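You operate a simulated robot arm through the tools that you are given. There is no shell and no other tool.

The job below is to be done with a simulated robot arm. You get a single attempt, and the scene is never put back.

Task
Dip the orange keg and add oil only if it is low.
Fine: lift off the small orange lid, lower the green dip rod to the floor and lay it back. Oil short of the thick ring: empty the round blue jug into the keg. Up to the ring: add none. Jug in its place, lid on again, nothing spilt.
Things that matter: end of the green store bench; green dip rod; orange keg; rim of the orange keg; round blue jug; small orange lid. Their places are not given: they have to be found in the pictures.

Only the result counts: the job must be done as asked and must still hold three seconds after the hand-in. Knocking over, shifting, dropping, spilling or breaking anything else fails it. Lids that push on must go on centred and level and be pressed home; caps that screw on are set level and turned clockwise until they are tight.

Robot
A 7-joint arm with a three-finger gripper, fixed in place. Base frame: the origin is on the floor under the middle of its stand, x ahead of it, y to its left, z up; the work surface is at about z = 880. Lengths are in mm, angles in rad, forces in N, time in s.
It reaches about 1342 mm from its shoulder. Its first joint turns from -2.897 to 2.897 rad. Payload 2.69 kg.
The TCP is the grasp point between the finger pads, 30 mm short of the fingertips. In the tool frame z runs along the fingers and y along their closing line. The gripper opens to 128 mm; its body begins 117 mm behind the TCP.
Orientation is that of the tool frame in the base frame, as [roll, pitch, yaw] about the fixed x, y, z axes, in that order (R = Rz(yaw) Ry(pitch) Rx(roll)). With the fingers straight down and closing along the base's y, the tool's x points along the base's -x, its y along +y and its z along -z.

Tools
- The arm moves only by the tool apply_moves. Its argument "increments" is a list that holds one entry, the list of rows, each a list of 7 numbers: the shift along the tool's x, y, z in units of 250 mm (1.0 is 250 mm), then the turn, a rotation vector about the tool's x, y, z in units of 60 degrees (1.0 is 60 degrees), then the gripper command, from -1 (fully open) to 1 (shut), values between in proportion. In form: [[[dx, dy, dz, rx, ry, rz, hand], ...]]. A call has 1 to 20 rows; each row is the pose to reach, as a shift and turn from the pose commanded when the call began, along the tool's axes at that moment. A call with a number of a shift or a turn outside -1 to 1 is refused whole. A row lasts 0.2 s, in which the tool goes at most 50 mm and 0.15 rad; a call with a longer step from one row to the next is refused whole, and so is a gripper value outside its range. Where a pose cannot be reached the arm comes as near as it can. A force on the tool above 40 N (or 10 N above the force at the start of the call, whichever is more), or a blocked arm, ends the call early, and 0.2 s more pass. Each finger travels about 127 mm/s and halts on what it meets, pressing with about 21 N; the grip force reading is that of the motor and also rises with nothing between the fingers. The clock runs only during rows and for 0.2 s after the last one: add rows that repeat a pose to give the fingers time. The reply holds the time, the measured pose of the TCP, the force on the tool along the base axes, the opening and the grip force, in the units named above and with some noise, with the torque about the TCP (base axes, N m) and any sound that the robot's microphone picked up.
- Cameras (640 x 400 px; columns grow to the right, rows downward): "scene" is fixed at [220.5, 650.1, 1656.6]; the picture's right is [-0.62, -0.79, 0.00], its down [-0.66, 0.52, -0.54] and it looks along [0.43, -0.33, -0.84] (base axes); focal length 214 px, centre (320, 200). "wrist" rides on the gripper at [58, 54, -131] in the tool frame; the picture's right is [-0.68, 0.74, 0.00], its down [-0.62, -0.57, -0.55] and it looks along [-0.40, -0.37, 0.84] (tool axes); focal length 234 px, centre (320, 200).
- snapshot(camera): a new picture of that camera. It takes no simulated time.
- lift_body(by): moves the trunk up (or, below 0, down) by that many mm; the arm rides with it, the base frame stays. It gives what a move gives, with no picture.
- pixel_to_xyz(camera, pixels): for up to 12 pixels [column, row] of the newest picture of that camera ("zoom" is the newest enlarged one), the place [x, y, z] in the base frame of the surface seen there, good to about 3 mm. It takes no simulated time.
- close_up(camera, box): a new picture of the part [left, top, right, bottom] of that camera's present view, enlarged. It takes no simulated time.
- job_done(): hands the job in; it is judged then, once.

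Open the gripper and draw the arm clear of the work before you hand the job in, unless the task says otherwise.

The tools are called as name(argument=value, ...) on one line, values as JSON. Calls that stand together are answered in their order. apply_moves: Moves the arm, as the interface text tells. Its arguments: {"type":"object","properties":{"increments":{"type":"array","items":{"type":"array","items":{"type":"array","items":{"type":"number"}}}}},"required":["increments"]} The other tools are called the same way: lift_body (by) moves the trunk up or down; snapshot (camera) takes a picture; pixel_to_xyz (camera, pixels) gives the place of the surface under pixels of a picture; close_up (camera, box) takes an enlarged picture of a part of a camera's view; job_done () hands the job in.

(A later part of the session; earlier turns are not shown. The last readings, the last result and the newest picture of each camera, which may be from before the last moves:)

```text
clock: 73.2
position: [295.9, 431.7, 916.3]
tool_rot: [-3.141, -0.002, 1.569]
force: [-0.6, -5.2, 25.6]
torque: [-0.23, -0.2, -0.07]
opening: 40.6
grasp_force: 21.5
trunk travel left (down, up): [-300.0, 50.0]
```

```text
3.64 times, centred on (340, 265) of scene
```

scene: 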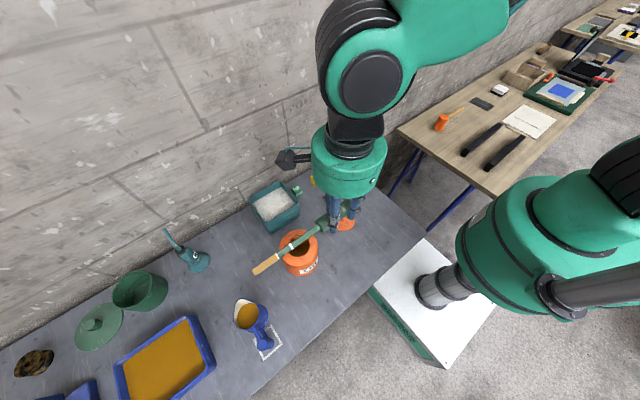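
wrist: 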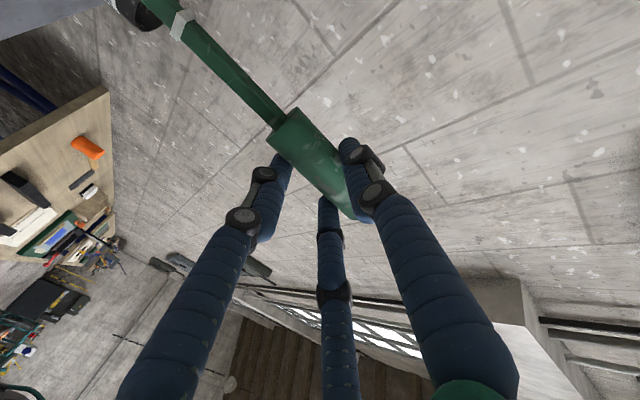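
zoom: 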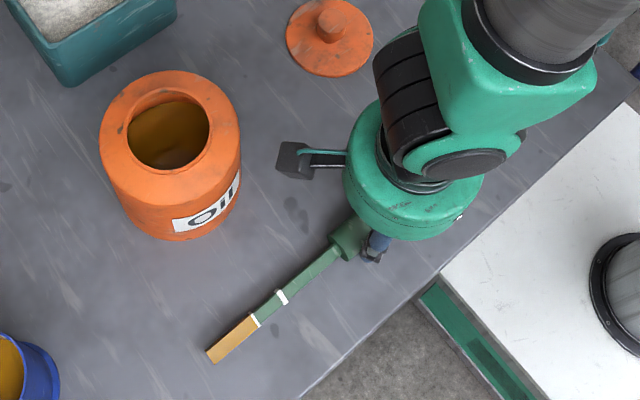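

The handle touches the table (25.6 N). I ease off 1.5 mm and open the fingers slowly.

apply_moves(increments=[[[0, 0, -0.006, 0, 0, 0, 0.8], [0, 0, -0.006, 0, 0, 0, 0.35], [0, 0, -0.006, 0, 0, 0, 0.25], [0, 0, -0.006, 0, 0, 0, 0.15], [0, 0, -0.006, 0, 0, 0, 0.05], [0, 0, -0.006, 0, 0, 0, -0.1], [0, 0, -0.006, 0, 0, 0, -0.2], [0, 0, -0.006, 0, 0, 0, -0.2]]])

snapshot(camera="wrist")

close_up(camera="scene", box=[280, 210, 400, 320])

```text
clock: 75.0
position: [297.5, 431.8, 916.9]
tool_rot: [-3.142, 0.0, 1.57]
force: [0.5, -0.9, -0.9]
torque: [0.02, 0.0, 0.02]
opening: 76.7
grasp_force: 0.1
trunk travel left (down, up): [-300.0, 50.0]
```

```text
taken
```

wrist: 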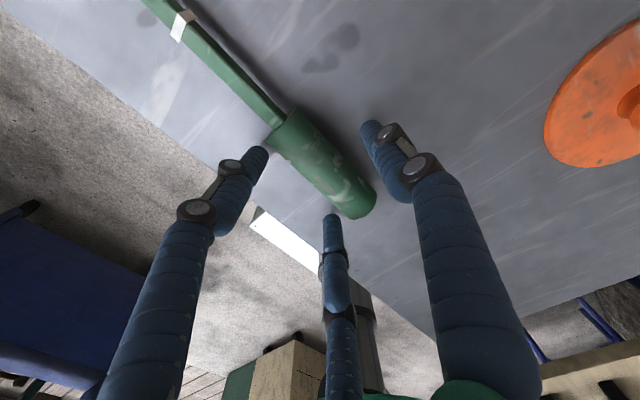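

```text
3.64 times, centred on (340, 265) of scene
```

zoom: 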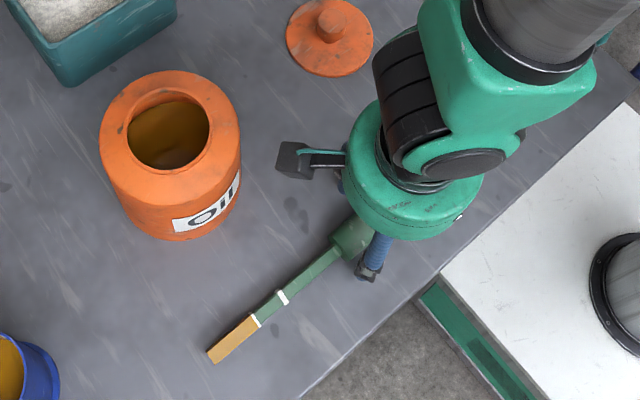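

The rod lies on the table, free of the fingers. I lift the hand straight up.

apply_moves(increments=[[[0, 0, -0.06, 0, 0, 0, -0.3], [0, 0, -0.16, 0, 0, 0, -0.3], [0, 0, -0.3, 0, 0, 0, -0.3], [0, 0, -0.48, 0, 0, 0, -0.3], [0, 0, -0.66, 0, 0, 0, -0.3], [0, 0, -0.84, 0, 0, 0, -0.3], [0, 0, -1.0, 0, 0, 0, -0.3], [0, 0, -1.0, 0, 0, 0, -0.3]]])

snapshot(camera="scene")

close_up(camera="scene", box=[300, 250, 380, 310])

```text
clock: 76.8
position: [296.8, 430.6, 1165.7]
tool_rot: [-3.141, 0.001, 1.57]
force: [0.0, -1.0, -0.2]
torque: [0.05, -0.03, 0.02]
opening: 83.2
grasp_force: 0.2
trunk travel left (down, up): [-300.0, 50.0]
```

```text
taken
```

scene: 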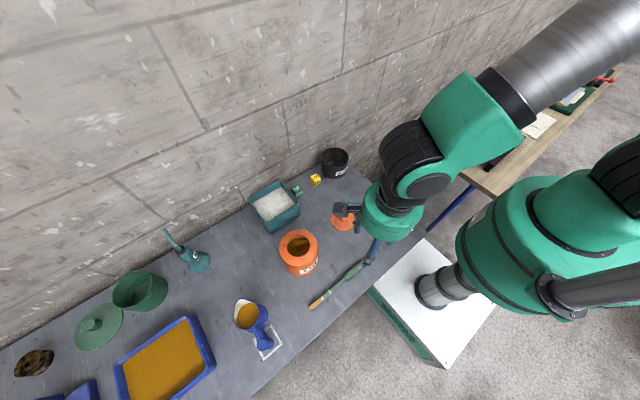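

```text
6.67 times, centred on (340, 280) of scene
```

zoom: 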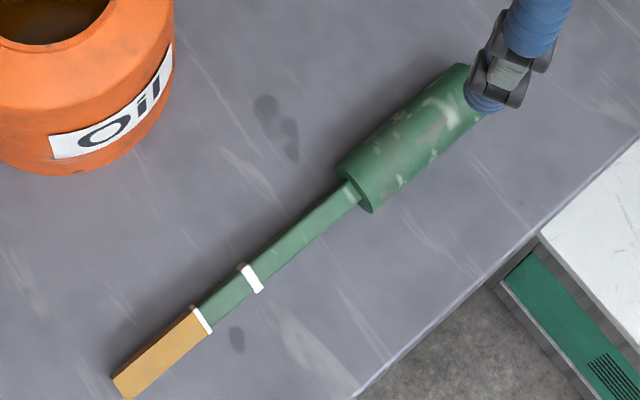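

The rod lies where it was (within a few mm). Now I study the jug: I enlarge it and measure the post, rim, spout and base.

close_up(camera="scene", box=[220, 290, 290, 370])

pixel_to_xyz(camera="zoom", pixels=[[330, 270], [345, 262], [310, 262], [330, 255], [350, 300], [290, 200], [240, 130], [200, 100], [180, 60], [225, 65], [275, 90], [180, 160]])

```text
5.00 times, centred on (255, 330) of scene
```

zoom: 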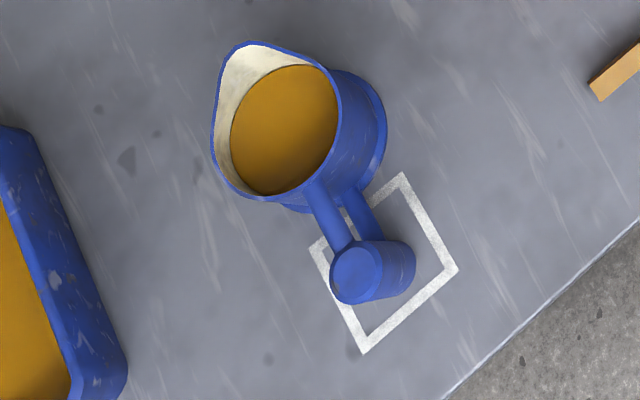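

```text
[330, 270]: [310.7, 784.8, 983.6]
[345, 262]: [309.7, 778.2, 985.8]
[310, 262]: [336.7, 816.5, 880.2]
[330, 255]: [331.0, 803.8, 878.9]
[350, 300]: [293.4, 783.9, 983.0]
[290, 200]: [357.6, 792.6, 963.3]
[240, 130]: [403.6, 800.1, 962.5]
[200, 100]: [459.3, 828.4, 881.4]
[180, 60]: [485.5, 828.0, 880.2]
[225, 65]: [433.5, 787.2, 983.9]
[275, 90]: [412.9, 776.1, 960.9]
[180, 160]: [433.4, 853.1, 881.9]
```

The post is a vertical cylinder at about (304,781), roughly 28 mm thick, from z≈890 to 985, with the spout tip near (434,786,984). I begin moving toward it, turning the hand back by 90° in two stages at a safe height.

apply_moves(increments=[[[0.11, -0.05, -0.05, 0, 0, -0.1, -0.3], [0.22, -0.1, -0.1, 0, 0, -0.2, -0.3], [0.34, -0.16, -0.14, 0, 0, -0.32, -0.3], [0.46, -0.22, -0.19, 0, 0, -0.43, -0.3], [0.58, -0.28, -0.23, 0, 0, -0.54, -0.3], [0.7, -0.34, -0.28, 0, 0, -0.65, -0.3], [0.8, -0.388, -0.32, 0, 0, -0.75, -0.3], [0.8, -0.388, -0.32, 0, 0, -0.75, -0.3]]])

apply_moves(increments=[[[0, 0, 0, 0, 0, -0.12, -0.3], [0, 0, 0, 0, 0, -0.24, -0.3], [0, 0, 0, 0, 0, -0.36, -0.3], [0, 0, 0, 0, 0, -0.48, -0.3], [0, 0, 0, 0, 0, -0.6, -0.3], [0, 0, 0, 0, 0, -0.7, -0.3], [0, 0, 0, 0, 0, -0.75, -0.3], [0, 0, 0, 0, 0, -0.75, -0.3]]])

snapshot(camera="wrist")

```text
clock: 78.5
position: [199.4, 633.8, 1245.2]
tool_rot: [-3.139, 0.0, 2.357]
force: [0.0, -0.7, -0.1]
torque: [-0.01, -0.01, -0.03]
opening: 83.3
grasp_force: 0.0
trunk travel left (down, up): [-300.0, 50.0]
```

```text
clock: 80.3
position: [199.0, 632.3, 1245.8]
tool_rot: [3.141, 0.001, 3.141]
force: [-0.6, -0.1, 0.0]
torque: [0.01, -0.01, -0.02]
opening: 83.1
grasp_force: 0.0
trunk travel left (down, up): [-300.0, 50.0]
```

```text
taken
```

wrist: 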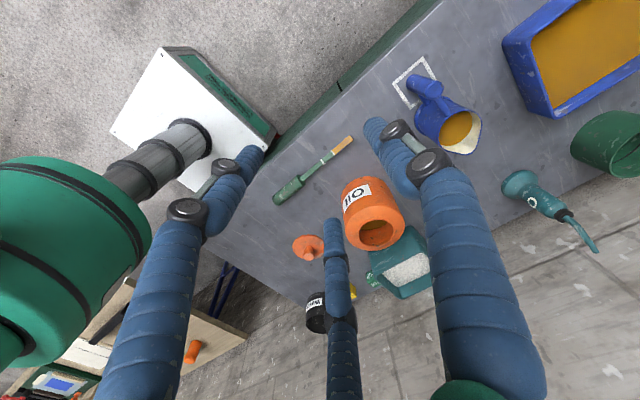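

The bench's front face shows a green panel with a seam near (340,88). I zoom in on that and on the jug with its square.

close_up(camera="wrist", box=[260, 0, 500, 160])

pixel_to_xyz(camera="wrist", pixels=[[340, 82], [345, 90], [320, 100], [385, 40], [420, 8], [400, 45], [300, 128], [440, 3], [375, 40], [360, 70], [425, 62], [407, 72]])

close_up(camera="wrist", box=[380, 50, 500, 160])

```text
2.50 times, centred on (380, 80) of wrist
```

zoom: 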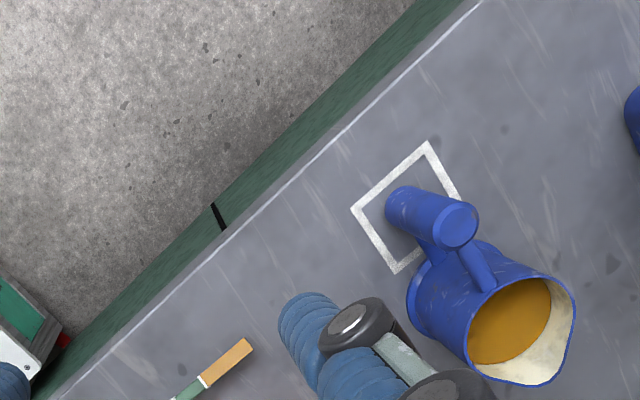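

```text
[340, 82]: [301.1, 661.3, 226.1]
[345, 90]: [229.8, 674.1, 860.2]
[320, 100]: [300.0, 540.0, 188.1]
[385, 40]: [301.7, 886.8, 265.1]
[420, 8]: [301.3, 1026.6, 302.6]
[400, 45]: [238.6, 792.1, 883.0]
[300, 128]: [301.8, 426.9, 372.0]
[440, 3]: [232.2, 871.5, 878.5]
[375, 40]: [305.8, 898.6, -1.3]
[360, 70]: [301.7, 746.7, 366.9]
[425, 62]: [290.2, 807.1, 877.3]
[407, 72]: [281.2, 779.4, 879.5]
```

```text
3.64 times, centred on (440, 105) of wrist
```

zoom: 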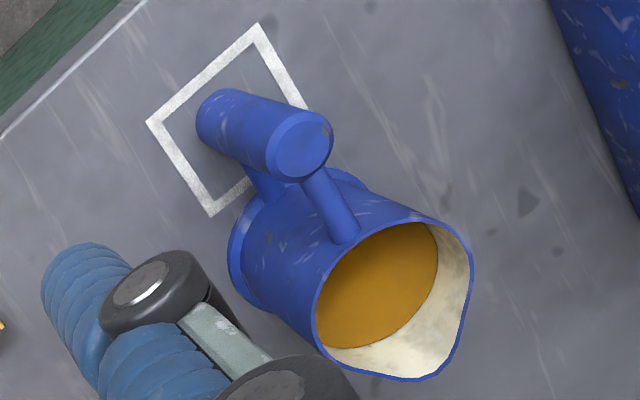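

This bench itself has a green body, so the jug already stands at its place near the bench's end, with its post within the white square; it must come back to this very spot. I measure the jug's geometry here.

pixel_to_xyz(camera="zoom", pixels=[[430, 374], [322, 300], [445, 228], [352, 240], [380, 300], [303, 143], [303, 125], [320, 150], [225, 105], [335, 205], [265, 182], [238, 270]])

```text
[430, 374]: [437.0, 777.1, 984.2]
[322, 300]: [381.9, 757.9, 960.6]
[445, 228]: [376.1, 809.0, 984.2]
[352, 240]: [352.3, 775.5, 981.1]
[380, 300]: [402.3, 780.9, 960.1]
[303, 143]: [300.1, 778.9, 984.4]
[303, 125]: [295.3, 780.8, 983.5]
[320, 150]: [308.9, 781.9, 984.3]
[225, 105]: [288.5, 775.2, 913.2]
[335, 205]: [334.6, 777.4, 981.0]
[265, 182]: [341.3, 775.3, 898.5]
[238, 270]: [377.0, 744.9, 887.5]
```

The rim is level at z≈984 with oil at z≈960, the spout tip at about (437,778), the post's centre near (303,780.5) and the bars at z≈893 and 975. I now pitch the hand toward horizontal (pointing +x), off to the robot's side of the jug.

apply_moves(increments=[[[0.03, 0.06, 0.03, 0, -0.12, 0, -0.3], [0.06, 0.12, 0.06, 0, -0.24, 0, -0.3], [0.09, 0.18, 0.09, 0, -0.36, 0, -0.3], [0.12, 0.25, 0.12, 0, -0.48, 0, -0.3], [0.15, 0.32, 0.15, 0, -0.6, 0, -0.3], [0.18, 0.38, 0.18, 0, -0.7, 0, -0.3], [0.196, 0.432, 0.184, 0, -0.75, 0, -0.3], [0.196, 0.432, 0.184, 0, -0.75, 0, -0.3]]])

apply_moves(increments=[[[0, 0, 0, 0, -0.12, 0, -0.3], [0, 0, 0, 0, -0.24, 0, -0.3], [0, 0, 0, 0, -0.36, 0, -0.3], [0, 0, 0, 0, -0.48, 0, -0.3], [0, 0, 0, 0, -0.6, 0, -0.3], [0, 0, 0, 0, -0.7, 0, -0.3], [0, 0, 0, 0, -0.75, 0, -0.3], [0, 0, 0, 0, -0.75, 0, -0.3]]])

snapshot(camera="scene")

snapshot(camera="wrist")

```text
clock: 81.3
position: [224.2, 666.2, 1204.7]
tool_rot: [-3.12, 0.46, 3.074]
force: [1.8, -2.3, 1.3]
torque: [0.27, 0.29, 0.11]
opening: 83.5
grasp_force: 0.0
trunk travel left (down, up): [-300.0, 50.0]
stopped in row 4: the force on the tool passed its limit at 122 N (the readings are from after the stop); the commanded pose is now the measured one
```

```text
clock: 82.3
position: [311.2, 650.1, 1240.7]
tool_rot: [3.089, 0.878, 2.889]
force: [0.6, -0.8, 0.1]
torque: [0.07, 0.04, 0.03]
opening: 83.4
grasp_force: 0.1
trunk travel left (down, up): [-300.0, 50.0]
stopped in row 4: the arm was blocked; the commanded pose is now the measured one
```

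```text
taken
```

scene: 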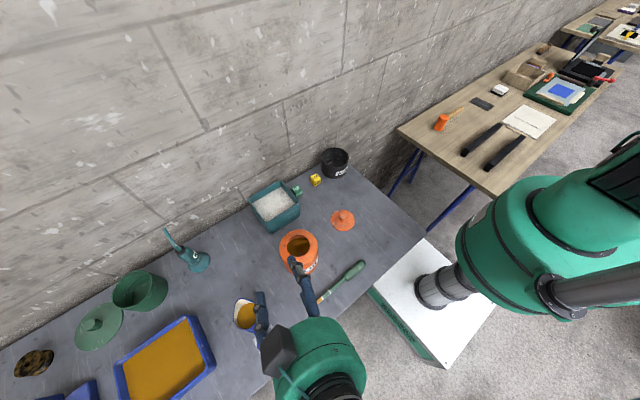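

```text
taken
```

wrist: 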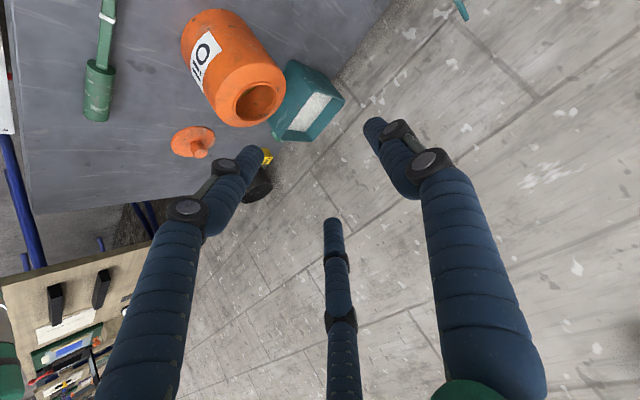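

The call was stopped: the arm blocked itself partway (122 N), and the hand is now at (311,650,1241), tilted, with nothing on the table disturbed. I undo the tilt where it is to get back to a clean pose.

apply_moves(increments=[[[0, 0, 0, 0, 0.06, 0, -0.3], [0, 0, 0, 0, 0.15, 0, -0.3], [0, 0, 0, 0, 0.27, 0, -0.3], [0, 0, 0, 0, 0.39, 0, -0.3], [0, 0, 0, 0, 0.51, 0, -0.3], [0, 0, 0, 0, 0.63, 0, -0.3], [0, 0, 0, 0, 0.75, 0, -0.3], [0, 0, 0, 0, 0.838, 0, -0.3], [0, 0, 0, 0, 0.838, 0, -0.3]]])

snapshot(camera="scene")

snapshot(camera="wrist")

```text
clock: 84.3
position: [310.6, 653.0, 1240.4]
tool_rot: [3.108, -0.002, 2.93]
force: [-0.1, -0.9, 0.3]
torque: [0.0, 0.03, 0.01]
opening: 83.2
grasp_force: 0.0
trunk travel left (down, up): [-300.0, 50.0]
```

```text
taken
```

scene: 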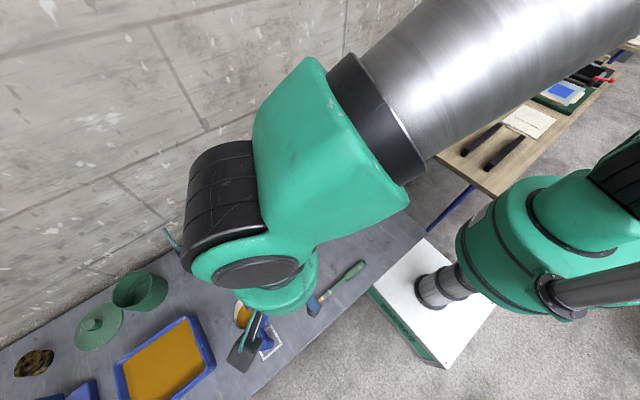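

```text
taken
```

wrist: 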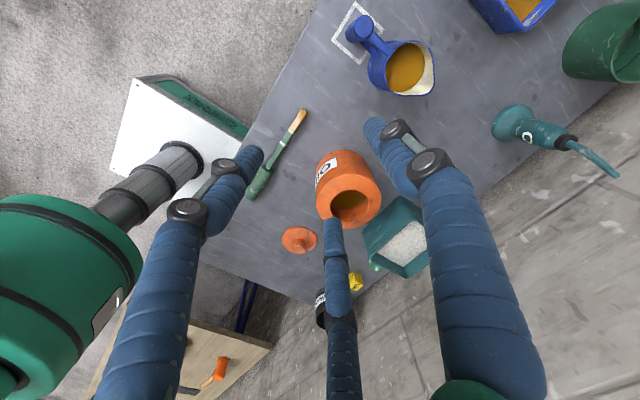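

The hand is straight down again at (311,653,1240) and all the goods stand as before. To understand the blockage I measure where the forearm and wrist links are.

pixel_to_xyz(camera="scene", pixels=[[600, 20], [520, 60], [440, 110], [380, 130], [330, 130], [270, 110], [220, 200], [260, 270], [290, 290], [520, 250], [600, 180], [620, 300]])

pixel_to_xyz(camera="wrist", pixels=[[60, 220], [60, 330], [10, 380], [100, 290], [130, 190], [180, 160], [20, 260]])

```text
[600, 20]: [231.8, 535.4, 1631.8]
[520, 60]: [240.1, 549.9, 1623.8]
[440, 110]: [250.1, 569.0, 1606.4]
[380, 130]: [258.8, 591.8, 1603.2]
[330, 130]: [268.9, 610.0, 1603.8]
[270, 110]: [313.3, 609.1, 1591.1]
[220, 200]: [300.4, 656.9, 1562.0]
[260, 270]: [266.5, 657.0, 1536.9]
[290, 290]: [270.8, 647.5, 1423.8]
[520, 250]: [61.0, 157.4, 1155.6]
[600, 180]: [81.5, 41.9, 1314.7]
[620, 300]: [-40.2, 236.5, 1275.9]
```

```text
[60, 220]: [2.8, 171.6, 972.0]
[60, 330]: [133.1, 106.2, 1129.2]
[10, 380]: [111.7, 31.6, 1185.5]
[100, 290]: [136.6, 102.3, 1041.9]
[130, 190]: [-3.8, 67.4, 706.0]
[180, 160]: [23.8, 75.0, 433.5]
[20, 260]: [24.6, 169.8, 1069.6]
```

The hand and forearm look free here. I'll take more measurements of the robot's own links at the right of the scene view, to see what could have stopped it.

close_up(camera="scene", box=[420, 100, 640, 340])

pixel_to_xyz(camera="scene", pixels=[[470, 240], [540, 230], [600, 230], [636, 250], [560, 290], [600, 295], [636, 298], [545, 300], [620, 160], [638, 150], [590, 200], [445, 290]])

```text
1.67 times, centred on (530, 220) of scene
```

zoom: 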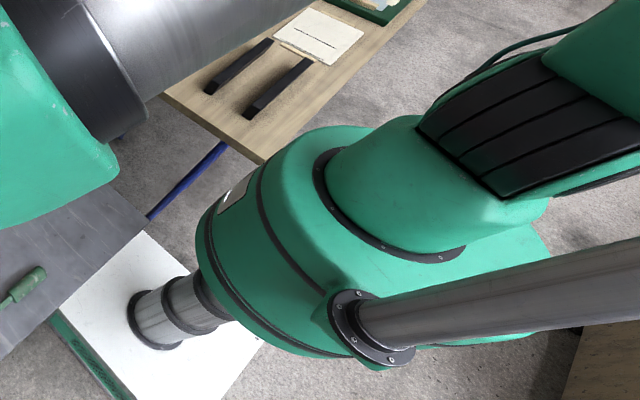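

```text
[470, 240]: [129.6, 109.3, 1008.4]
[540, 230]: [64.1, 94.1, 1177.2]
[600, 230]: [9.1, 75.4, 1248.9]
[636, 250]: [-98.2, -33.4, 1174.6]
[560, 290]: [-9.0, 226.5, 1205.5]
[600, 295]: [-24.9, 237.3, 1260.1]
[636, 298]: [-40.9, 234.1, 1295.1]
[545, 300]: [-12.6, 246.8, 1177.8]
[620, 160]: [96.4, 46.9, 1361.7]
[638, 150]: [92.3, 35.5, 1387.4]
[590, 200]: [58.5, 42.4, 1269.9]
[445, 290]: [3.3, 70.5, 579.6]
```

The steel tube beside the torso (about (−20,240), z above 1180) looks like what stopped the arm when it swung too far left. So I'll take the jug's post with the hand pointing about 18° toward +y and 45° down, which keeps the arm clear of that tube. First I square up and yaw the hand by 30°.

apply_moves(increments=[[[0, 0, 0, 0.006, 0, -0.1, -0.3], [0, 0, 0, 0.012, 0, -0.2, -0.3], [0, 0, 0, 0.018, 0, -0.3, -0.3], [0, 0, 0, 0.025, 0, -0.4, -0.3], [0, 0, 0, 0.032, 0, -0.5, -0.3], [0, 0, 0, 0.032, 0, -0.5, -0.3]]])

apply_moves(increments=[[[0, 0, 0, 0, -0.08, 0, -0.3], [0, 0, 0, 0, -0.16, 0, -0.3], [0, 0, 0, 0, -0.24, 0, -0.3], [0, 0, 0, 0, -0.32, 0, -0.3], [0, 0, 0, 0, -0.4, 0, -0.3], [0, 0, 0, 0, -0.4, 0, -0.3]]])

```text
clock: 85.7
position: [310.5, 651.7, 1240.9]
tool_rot: [-3.14, 0.008, -2.826]
force: [-1.0, -0.6, 0.3]
torque: [0.01, -0.01, -0.05]
opening: 83.2
grasp_force: 0.0
trunk travel left (down, up): [-300.0, 50.0]
```

```text
clock: 87.1
position: [309.8, 652.0, 1240.5]
tool_rot: [-3.139, 0.429, -2.828]
force: [-0.1, 0.5, 0.6]
torque: [0.03, -0.01, 0.03]
opening: 83.2
grasp_force: 0.1
trunk travel left (down, up): [-300.0, 50.0]
```

Good so far: pitched 25° with no trouble. I continue to 45°.

apply_moves(increments=[[[0, 0, 0, 0, -0.08, 0, -0.3], [0, 0, 0, 0, -0.16, 0, -0.3], [0, 0, 0, 0, -0.24, 0, -0.3], [0, 0, 0, 0, -0.34, 0, -0.3], [0, 0, 0, 0, -0.34, 0, -0.3]]])

snapshot(camera="scene")

snapshot(camera="wrist")

```text
clock: 88.5
position: [340.9, 643.7, 1250.3]
tool_rot: [3.126, 0.791, -2.887]
force: [0.3, -0.4, -0.8]
torque: [-0.02, -0.02, 0.0]
opening: 83.1
grasp_force: 0.1
trunk travel left (down, up): [-300.0, 50.0]
stopped in row 5: the arm was blocked; the commanded pose is now the measured one
```

```text
taken
```

scene: 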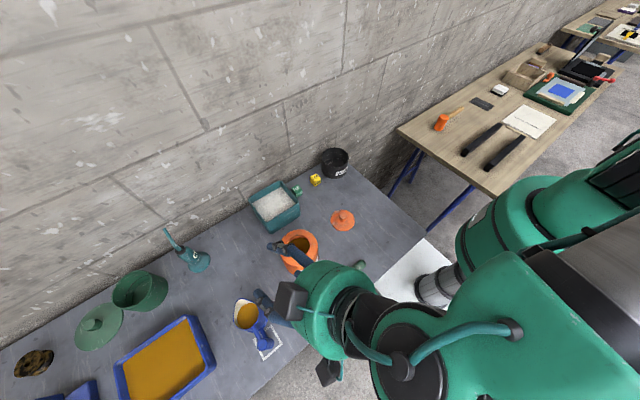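

```text
taken
```

wrist: 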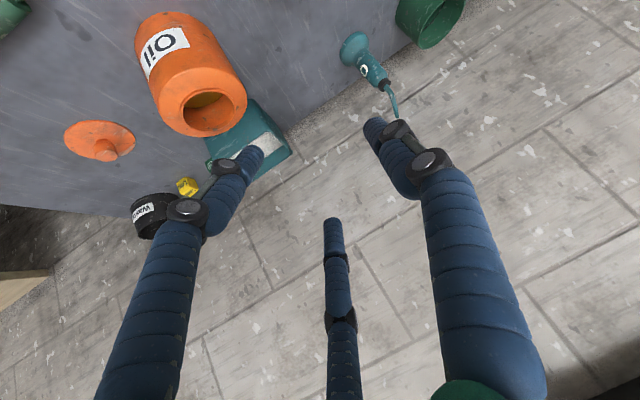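

Blocked again at 45°, with the tool at (341,644,1250). The scene view now shows the wrist links at the lower right; I measure them to find the obstacle.

pixel_to_xyz(camera="scene", pixels=[[350, 320], [400, 370], [450, 330], [540, 270], [600, 270], [620, 330], [560, 360], [480, 290], [520, 390], [575, 230], [600, 215], [625, 165]])

close_up(camera="scene", box=[300, 150, 640, 400])

```text
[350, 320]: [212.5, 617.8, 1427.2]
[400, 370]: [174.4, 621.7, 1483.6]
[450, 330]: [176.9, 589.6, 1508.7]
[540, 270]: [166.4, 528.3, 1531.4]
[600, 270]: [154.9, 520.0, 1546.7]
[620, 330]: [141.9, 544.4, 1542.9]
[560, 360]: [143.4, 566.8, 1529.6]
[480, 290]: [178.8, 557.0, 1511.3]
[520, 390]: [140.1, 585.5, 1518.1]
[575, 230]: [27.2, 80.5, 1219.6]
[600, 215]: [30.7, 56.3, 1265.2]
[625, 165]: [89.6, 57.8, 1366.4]
```

```text
1.60 times, centred on (470, 275) of scene
```

zoom: 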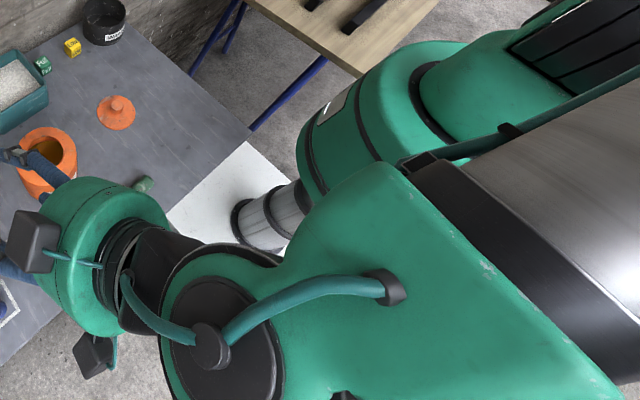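

The wrist itself sits about 253 mm behind the grasp point, and this leftward reach is limited, so a level grip on the post isn't possible where the jug stands. My new plan: carry the jug by its body with the hand straight down to a clear spot on the right, turn it there, regrip the post, pour, and bring it back the same way. First I straighten the hand again.

apply_moves(increments=[[[0, 0, 0, 0, 0.08, 0, -0.3], [0, 0, 0, 0, 0.18, 0, -0.3], [0, 0, 0, 0, 0.3, 0, -0.3], [0, 0, 0, 0, 0.42, 0, -0.3], [0, 0, 0, 0, 0.54, 0, -0.3], [0, 0, 0, 0, 0.66, 0, -0.3], [0, 0, 0, 0, 0.755, 0, -0.3], [0, 0, 0, 0, 0.755, 0, -0.3]]])

```text
clock: 90.3
position: [338.6, 647.3, 1254.6]
tool_rot: [3.126, 0.002, -2.87]
force: [-0.1, 0.9, 0.3]
torque: [-0.03, 0.02, 0.03]
opening: 83.3
grasp_force: 0.0
trunk travel left (down, up): [-300.0, 50.0]
```

The hand is straight down at (339,647,1255). I square its yaw to 180° and move above the jug's body at about (387,780), opening the fingers wide.

apply_moves(increments=[[[-0.05, 0.07, 0.03, 0.003, 0, 0.04, -0.4], [-0.1, 0.14, 0.07, 0.006, 0, 0.08, -0.5], [-0.15, 0.21, 0.11, 0.009, 0, 0.12, -0.6], [-0.2, 0.28, 0.15, 0.011, 0, 0.16, -0.7], [-0.25, 0.35, 0.19, 0.013, 0, 0.2, -0.8], [-0.3, 0.42, 0.23, 0.015, 0, 0.24, -0.85], [-0.33, 0.46, 0.256, 0.015, 0, 0.26, -0.85], [-0.33, 0.46, 0.256, 0.015, 0, 0.26, -0.85]]])

snapshot(camera="wrist")

snapshot(camera="scene")

```text
clock: 92.1
position: [386.2, 780.2, 1193.7]
tool_rot: [-3.14, -0.002, -3.139]
force: [0.2, -0.3, -0.2]
torque: [0.01, 0.01, 0.01]
opening: 118.4
grasp_force: 0.0
trunk travel left (down, up): [-300.0, 50.0]
```

```text
taken
```

wrist: 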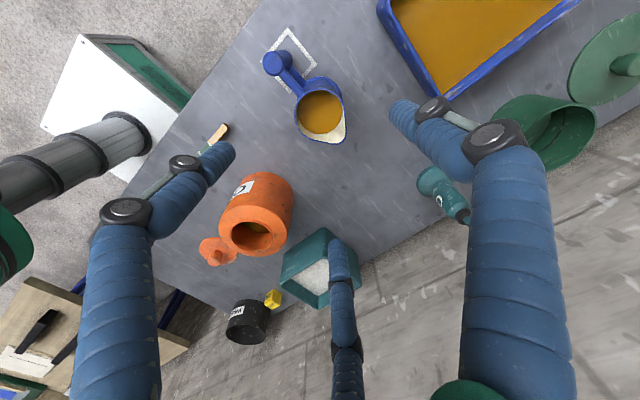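

```text
taken
```

scene: 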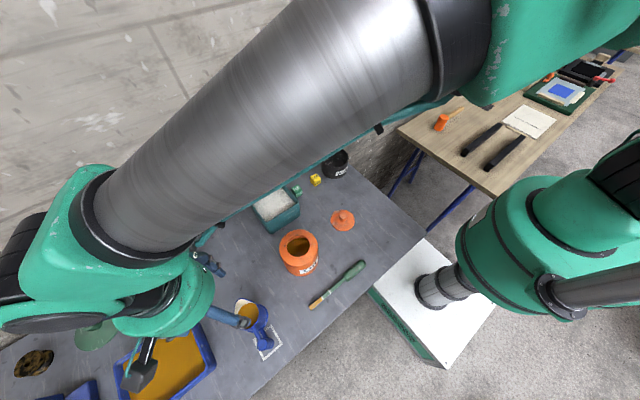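

The jug is in view at (320,110). I enlarge it and measure its rim to find the body's centre.

close_up(camera="wrist", box=[250, 30, 370, 150])

pixel_to_xyz(camera="zoom", pixels=[[350, 355], [260, 258], [400, 250], [315, 205], [392, 200], [255, 290], [330, 275], [195, 115], [170, 105], [250, 150], [400, 285], [300, 355]])

```text
3.33 times, centred on (310, 90) of wrist
```

zoom: 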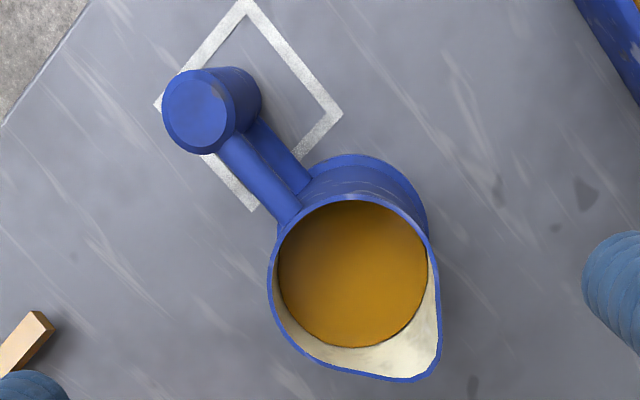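

```text
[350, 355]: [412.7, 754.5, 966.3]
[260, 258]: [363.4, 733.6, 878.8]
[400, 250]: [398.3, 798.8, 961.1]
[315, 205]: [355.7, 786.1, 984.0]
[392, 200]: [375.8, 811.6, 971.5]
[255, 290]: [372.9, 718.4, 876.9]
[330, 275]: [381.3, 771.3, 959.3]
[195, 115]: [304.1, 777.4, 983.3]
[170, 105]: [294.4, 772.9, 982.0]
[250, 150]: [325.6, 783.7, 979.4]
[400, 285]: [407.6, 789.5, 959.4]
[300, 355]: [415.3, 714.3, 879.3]
```

The oil disc gives the body's centre as (386.4,780) with an outer radius of about 36 mm, and the spout points straight along +x. I check the blue tray's nearest edge before lowering the thumb beside it.

pixel_to_xyz(camera="wrist", pixels=[[380, 10], [395, 40], [410, 70], [430, 95], [436, 90], [425, 75], [450, 85], [385, 25]])

```text
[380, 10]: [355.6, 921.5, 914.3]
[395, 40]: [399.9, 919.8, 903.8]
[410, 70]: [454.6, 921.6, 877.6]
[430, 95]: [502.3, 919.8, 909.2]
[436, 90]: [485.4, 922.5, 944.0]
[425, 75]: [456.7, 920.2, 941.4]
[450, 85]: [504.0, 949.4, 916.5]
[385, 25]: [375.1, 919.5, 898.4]
```

The tray's wall is at y≈920, well clear of the thumb. I lower the hand around the jug's body to z≈968, with a first stop above the rim to check.

apply_moves(increments=[[[0, 0, 0.1, 0, 0, 0, -0.6], [0, 0, 0.25, 0, 0, 0, -0.56], [0, 0, 0.4, 0, 0, 0, -0.56], [0, 0, 0.55, 0, 0, 0, -0.56], [0, 0, 0.66, 0, 0, 0, -0.56], [0, 0, 0.66, 0, 0, 0, -0.56]]])

snapshot(camera="wrist")

close_up(camera="scene", box=[190, 280, 300, 380])

```text
clock: 93.5
position: [385.2, 781.9, 1027.1]
tool_rot: [-3.14, 0.002, 3.14]
force: [1.7, 0.7, 0.9]
torque: [0.0, 0.0, 0.04]
opening: 99.7
grasp_force: 0.0
trunk travel left (down, up): [-300.0, 50.0]
```

```text
taken
```

wrist: 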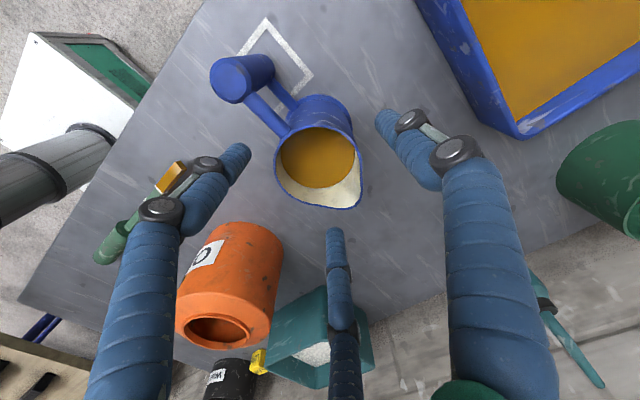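

```text
4.00 times, centred on (245, 330) of scene
```

zoom: 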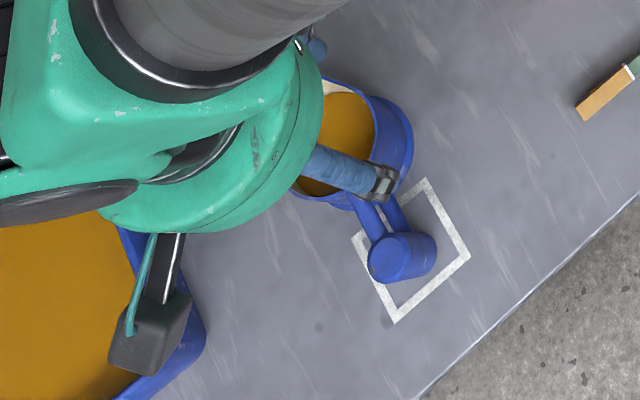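

The fingertips are just above the rim and well spaced around it. I lower the remaining 59 mm.

apply_moves(increments=[[[-0.004, -0.004, 0.06, 0, 0, 0, -0.56], [-0.004, -0.006, 0.12, 0, 0, 0, -0.56], [-0.004, -0.006, 0.18, 0, 0, 0, -0.56], [-0.004, -0.006, 0.236, 0, 0, 0, -0.56], [-0.004, -0.006, 0.236, 0, 0, 0, -0.56]]])

snapshot(camera="wrist")

```text
clock: 94.7
position: [387.6, 780.1, 969.1]
tool_rot: [-3.139, 0.001, -3.141]
force: [1.0, 0.2, 0.0]
torque: [0.0, 0.06, -0.02]
opening: 99.6
grasp_force: 0.1
trunk travel left (down, up): [-300.0, 50.0]
```

```text
taken
```

wrist: 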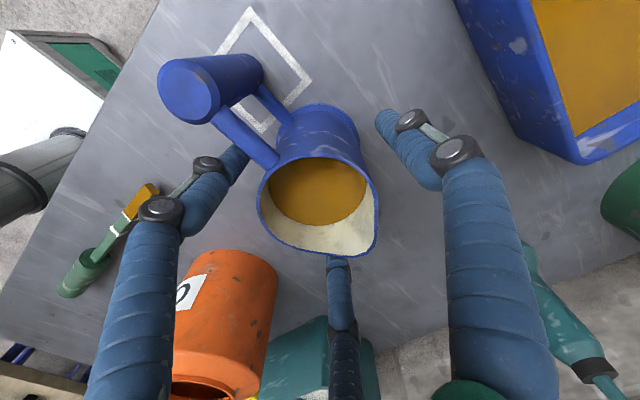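

All three fingers stand clear around the body. I close them slowly onto it.

apply_moves(increments=[[[0, 0, 0, 0, 0, 0, -0.45], [0, 0, 0, 0, 0, 0, -0.35], [0, 0, 0, 0, 0, 0, -0.27], [0, 0, 0, 0, 0, 0, -0.2], [0, 0, 0, 0, 0, 0, -0.14], [0, 0, 0, 0, 0, 0, -0.08], [0, 0, 0, 0, 0, 0, -0.02], [0, 0, 0, 0, 0, 0, 0.1], [0, 0, 0, 0, 0, 0, 0.3], [0, 0, 0, 0, 0, 0, 0.3]]])

snapshot(camera="wrist")

close_up(camera="scene", box=[190, 280, 300, 380])

```text
clock: 96.9
position: [387.5, 780.1, 968.2]
tool_rot: [-3.139, 0.001, 3.141]
force: [1.5, -1.9, 2.2]
torque: [-0.15, 0.02, 0.03]
opening: 76.1
grasp_force: 21.0
trunk travel left (down, up): [-300.0, 50.0]
```

```text
taken
```

wrist: 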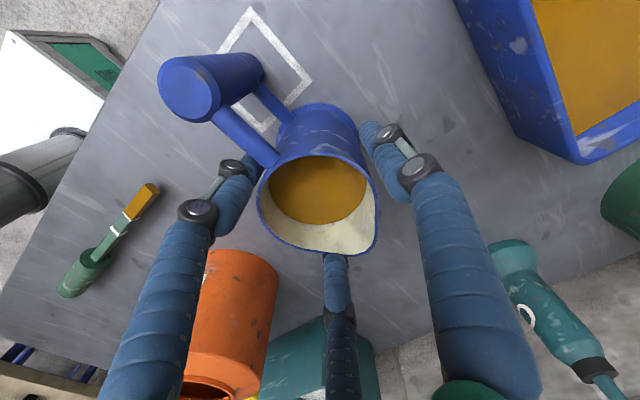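

```text
4.00 times, centred on (245, 330) of scene
```

zoom: 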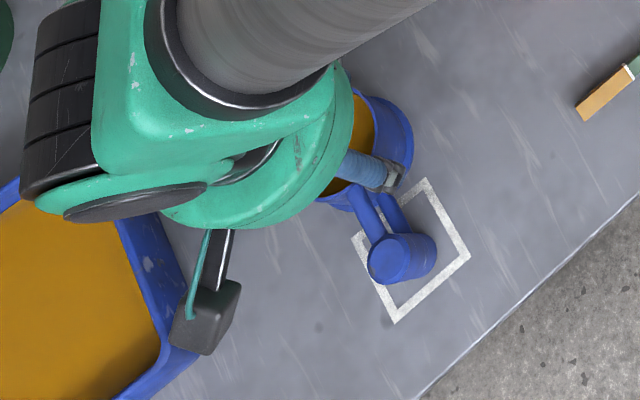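

The body is held (opening 76 mm, 21 N). I lift it gently by about 15 mm and check that it stays level.

apply_moves(increments=[[[0, 0, -0.008, 0, 0, 0, 0.3], [0, 0, -0.016, 0, 0, 0, 0.3], [0, 0, -0.028, 0, 0, 0, 0.3], [0, 0, -0.044, 0, 0, 0, 0.3], [0, 0, -0.06, 0, 0, 0, 0.3], [0, 0, -0.06, 0, 0, 0, 0.3], [0, 0, -0.06, 0, 0, 0, 0.3]]])

snapshot(camera="wrist")

pixel_to_xyz(camera="wrist", pixels=[[188, 90], [235, 118], [315, 160], [320, 200], [330, 245], [345, 110], [265, 185], [372, 205]])

```text
clock: 98.5
position: [386.6, 779.1, 983.5]
tool_rot: [-3.139, 0.0, -3.141]
force: [0.1, -0.1, -3.0]
torque: [0.06, -0.02, -0.02]
opening: 75.8
grasp_force: 20.7
trunk travel left (down, up): [-300.0, 50.0]
```

```text
taken
```

wrist: 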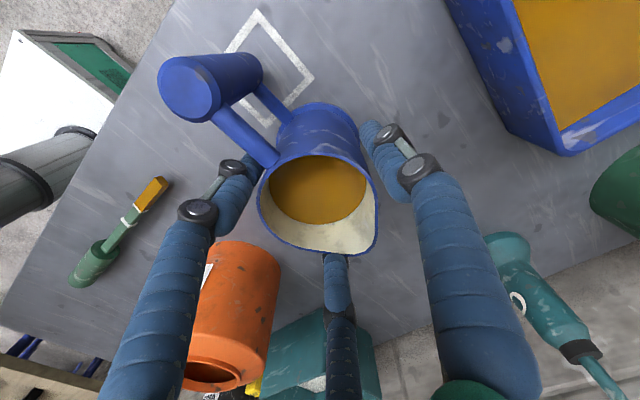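

```text
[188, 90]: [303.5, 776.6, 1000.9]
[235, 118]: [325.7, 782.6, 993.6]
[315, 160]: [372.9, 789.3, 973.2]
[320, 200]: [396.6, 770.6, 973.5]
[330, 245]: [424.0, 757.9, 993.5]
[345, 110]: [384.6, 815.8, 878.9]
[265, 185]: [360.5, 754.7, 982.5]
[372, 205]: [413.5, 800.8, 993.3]
```

Only about 2.5 N of load and the jug is level. I raise it smoothly to clear the keg's height.

apply_moves(increments=[[[0, 0, -0.02, 0, 0, 0, 0.3], [0, 0, -0.06, 0, 0, 0, 0.3], [0, 0, -0.12, 0, 0, 0, 0.3], [0, 0, -0.19, 0, 0, 0, 0.3], [0, 0, -0.27, 0, 0, 0, 0.3], [0, 0, -0.35, 0, 0, 0, 0.3], [0, 0, -0.43, 0, 0, 0, 0.3], [0, 0, -0.51, 0, 0, 0, 0.3], [0, 0, -0.58, 0, 0, 0, 0.3], [0, 0, -0.64, 0, 0, 0, 0.3], [0, 0, -0.68, 0, 0, 0, 0.3], [0, 0, -0.7, 0, 0, 0, 0.3], [0, 0, -0.7, 0, 0, 0, 0.3]]])

snapshot(camera="wrist")

```text
clock: 101.3
position: [387.4, 778.9, 1156.8]
tool_rot: [-3.14, 0.0, -3.141]
force: [-0.1, 0.6, -3.4]
torque: [-0.01, -0.01, -0.03]
opening: 73.3
grasp_force: 20.8
trunk travel left (down, up): [-300.0, 50.0]
```

```text
taken
```

wrist: 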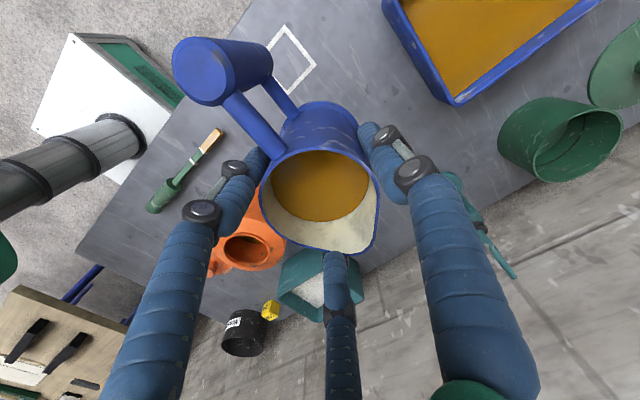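

The opening went from 76.1 to 73.3 mm and the post looks shifted in the picture, so the jug may be creeping in the grip. I measure its level.

pixel_to_xyz(camera="wrist", pixels=[[200, 72], [225, 70], [240, 105], [265, 180], [320, 150], [355, 145], [375, 190], [370, 235], [330, 248], [290, 225], [310, 190], [345, 190]])

close_up(camera="wrist", box=[160, 20, 420, 270])

snapshot(camera="scene")

```text
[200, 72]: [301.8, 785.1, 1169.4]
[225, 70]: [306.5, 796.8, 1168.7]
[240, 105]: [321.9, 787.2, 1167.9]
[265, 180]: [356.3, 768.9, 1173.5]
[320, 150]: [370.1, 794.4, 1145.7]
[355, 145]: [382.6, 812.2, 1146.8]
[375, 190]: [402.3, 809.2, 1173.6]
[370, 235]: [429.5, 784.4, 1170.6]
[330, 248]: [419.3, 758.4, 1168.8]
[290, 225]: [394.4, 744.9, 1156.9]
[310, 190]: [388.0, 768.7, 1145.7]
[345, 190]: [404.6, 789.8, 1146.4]
```

```text
1.60 times, centred on (290, 145) of wrist
```

zoom: 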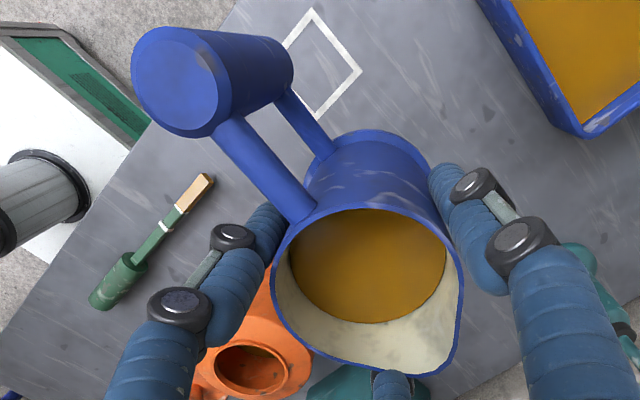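

```text
taken
```

scene: 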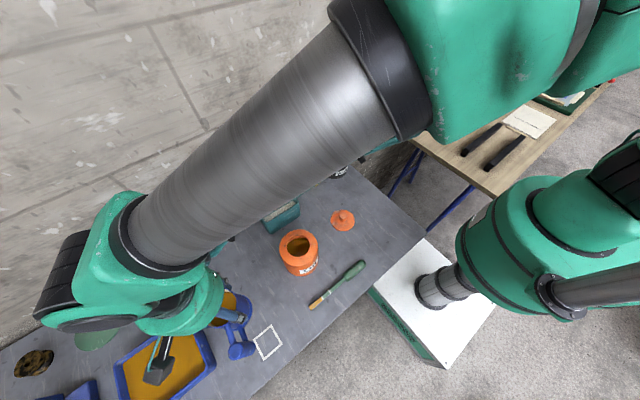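

The jug is still level within 2 mm but sits about 2–3 mm lower in the fingers. I hold for a second to see whether it is still creeping.

apply_moves(increments=[[[0, 0, 0, 0, 0, 0, 0.3], [0, 0, 0, 0, 0, 0, 0.3], [0, 0, 0, 0, 0, 0, 0.3], [0, 0, 0, 0, 0, 0, 0.3]]])

snapshot(camera="wrist")

pixel_to_xyz(camera="wrist", pixels=[[200, 72], [240, 105], [265, 180], [375, 190], [370, 235], [310, 190], [345, 190], [320, 205]])

```text
clock: 102.3
position: [387.6, 778.1, 1156.9]
tool_rot: [-3.139, -0.001, -3.14]
force: [0.5, 0.7, -3.1]
torque: [-0.01, -0.02, 0.01]
opening: 73.2
grasp_force: 20.7
trunk travel left (down, up): [-300.0, 50.0]
```

```text
taken
```

wrist: 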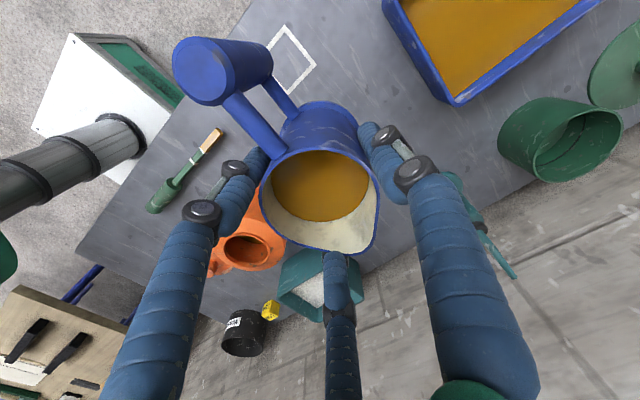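

```text
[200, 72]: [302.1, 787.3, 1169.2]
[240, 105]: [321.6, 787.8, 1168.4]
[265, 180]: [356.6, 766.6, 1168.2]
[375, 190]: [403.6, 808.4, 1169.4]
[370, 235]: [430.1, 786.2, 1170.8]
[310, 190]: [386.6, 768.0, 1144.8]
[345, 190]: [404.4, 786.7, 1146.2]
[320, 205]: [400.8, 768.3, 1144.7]
```

It has settled: opening steady at 73.2 mm and the jug level at z≈1169. I carry it toward the right with a slow turn, in steps, checking the pose each time.

apply_moves(increments=[[[0, -0.01, 0, 0, 0, -0.01, 0.3], [0, -0.035, 0, 0, 0, -0.035, 0.3], [0, -0.07, 0, 0, 0, -0.075, 0.3], [0, -0.12, 0, 0, 0, -0.125, 0.3], [0, -0.17, 0, 0, 0, -0.18, 0.3], [0, -0.23, 0, 0, 0, -0.24, 0.3], [0, -0.29, 0, 0, 0, -0.3, 0.3], [0, -0.345, 0, 0, 0, -0.36, 0.3], [0, -0.395, 0, 0, 0, -0.41, 0.3], [0, -0.435, 0, 0, 0, -0.45, 0.3], [0, -0.465, 0, 0, 0, -0.48, 0.3], [0, -0.48, 0, 0, 0, -0.5, 0.3], [0, -0.48, 0, 0, 0, -0.5, 0.3]]])

snapshot(camera="wrist")

```text
clock: 105.1
position: [387.9, 657.7, 1158.0]
tool_rot: [-3.14, -0.001, -2.618]
force: [0.0, 0.4, -3.4]
torque: [0.02, 0.0, 0.02]
opening: 72.9
grasp_force: 20.9
trunk travel left (down, up): [-300.0, 50.0]
```

```text
taken
```

wrist: 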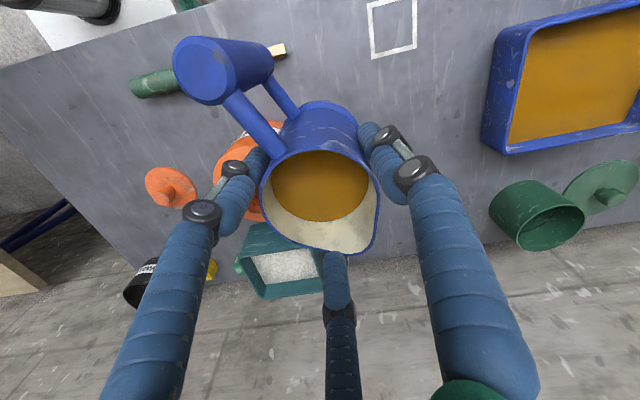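

The jug rides steady and level. I go on with the second part of the carry and turn.

apply_moves(increments=[[[0.005, -0.008, 0, 0, 0, -0.012, 0.3], [0.018, -0.028, 0, 0, 0, -0.042, 0.3], [0.038, -0.06, 0, 0, 0, -0.09, 0.3], [0.065, -0.1, 0, 0, 0, -0.15, 0.3], [0.095, -0.15, 0, 0, 0, -0.22, 0.3], [0.125, -0.2, 0, 0, 0, -0.29, 0.3], [0.155, -0.245, 0, 0, 0, -0.36, 0.3], [0.185, -0.29, 0, 0, 0, -0.43, 0.3], [0.21, -0.335, 0, 0, 0, -0.49, 0.3], [0.232, -0.37, 0, 0, 0, -0.54, 0.3], [0.248, -0.393, 0, 0, 0, -0.58, 0.3], [0.257, -0.406, 0, 0, 0, -0.6, 0.3], [0.257, -0.406, 0, 0, 0, -0.6, 0.3]]])

snapshot(camera="wrist")

snapshot(camera="scene")

```text
clock: 107.9
position: [383.5, 539.0, 1157.9]
tool_rot: [-3.139, 0.0, -1.99]
force: [0.4, -0.8, -3.0]
torque: [0.01, -0.03, 0.03]
opening: 73.3
grasp_force: 21.2
trunk travel left (down, up): [-300.0, 50.0]
```

```text
taken
```

wrist: 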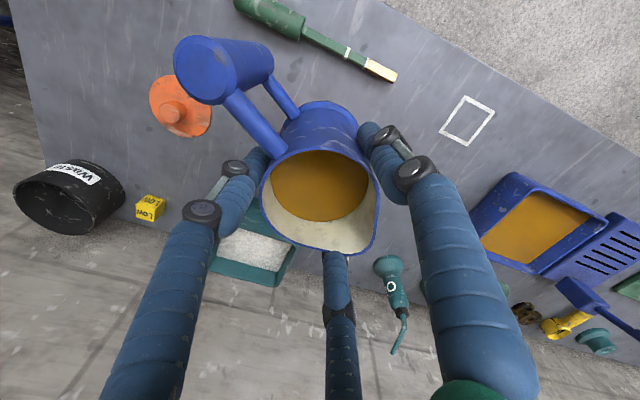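

```text
taken
```

scene: 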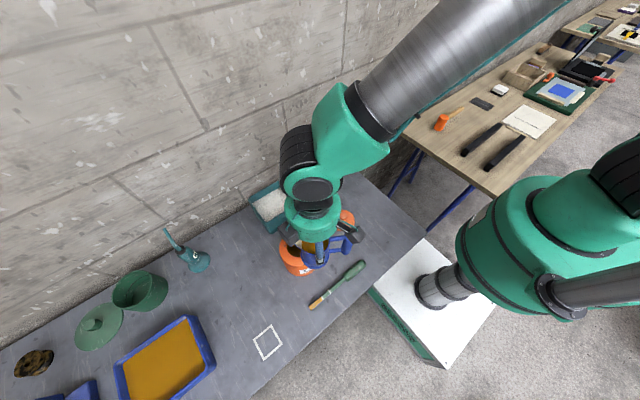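

The hand and jug pass beside the keg at a safe height. I finish the carry to above (378,418), turning the spout toward about 105°.

apply_moves(increments=[[[0.01, -0.004, 0, 0, 0, -0.015, 0.3], [0.032, -0.013, 0, 0, 0, -0.055, 0.3], [0.068, -0.027, 0, 0, 0, -0.11, 0.3], [0.115, -0.045, 0, 0, 0, -0.19, 0.3], [0.165, -0.065, 0, 0, 0, -0.27, 0.3], [0.22, -0.087, 0, 0, 0, -0.36, 0.3], [0.272, -0.107, 0, 0, 0, -0.45, 0.3], [0.325, -0.127, 0, 0, 0, -0.53, 0.3], [0.37, -0.145, 0, 0, 0, -0.61, 0.3], [0.408, -0.16, 0, 0, 0, -0.67, 0.3], [0.437, -0.171, 0, 0, 0, -0.72, 0.3], [0.451, -0.177, 0, 0, 0, -0.743, 0.3], [0.451, -0.177, 0, 0, 0, -0.743, 0.3]]])

snapshot(camera="wrist")

snapshot(camera="scene")

```text
clock: 110.7
position: [378.1, 417.2, 1158.5]
tool_rot: [3.141, -0.001, -1.212]
force: [0.6, -0.8, -3.3]
torque: [-0.02, 0.03, -0.03]
opening: 73.1
grasp_force: 21.3
trunk travel left (down, up): [-300.0, 50.0]
```

```text
taken
```

wrist: 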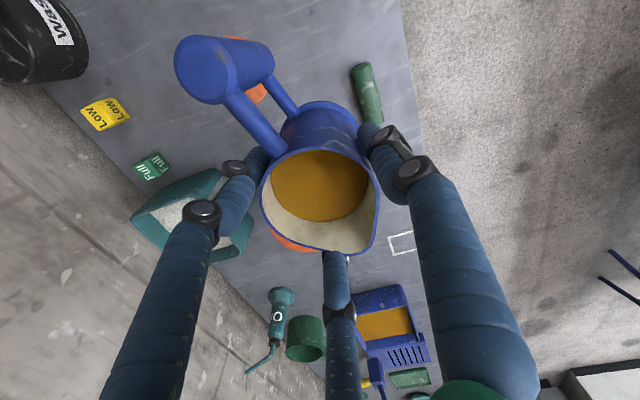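

```text
taken
```

scene: 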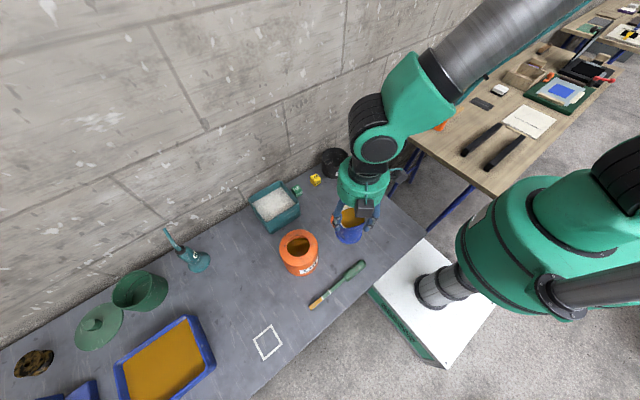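

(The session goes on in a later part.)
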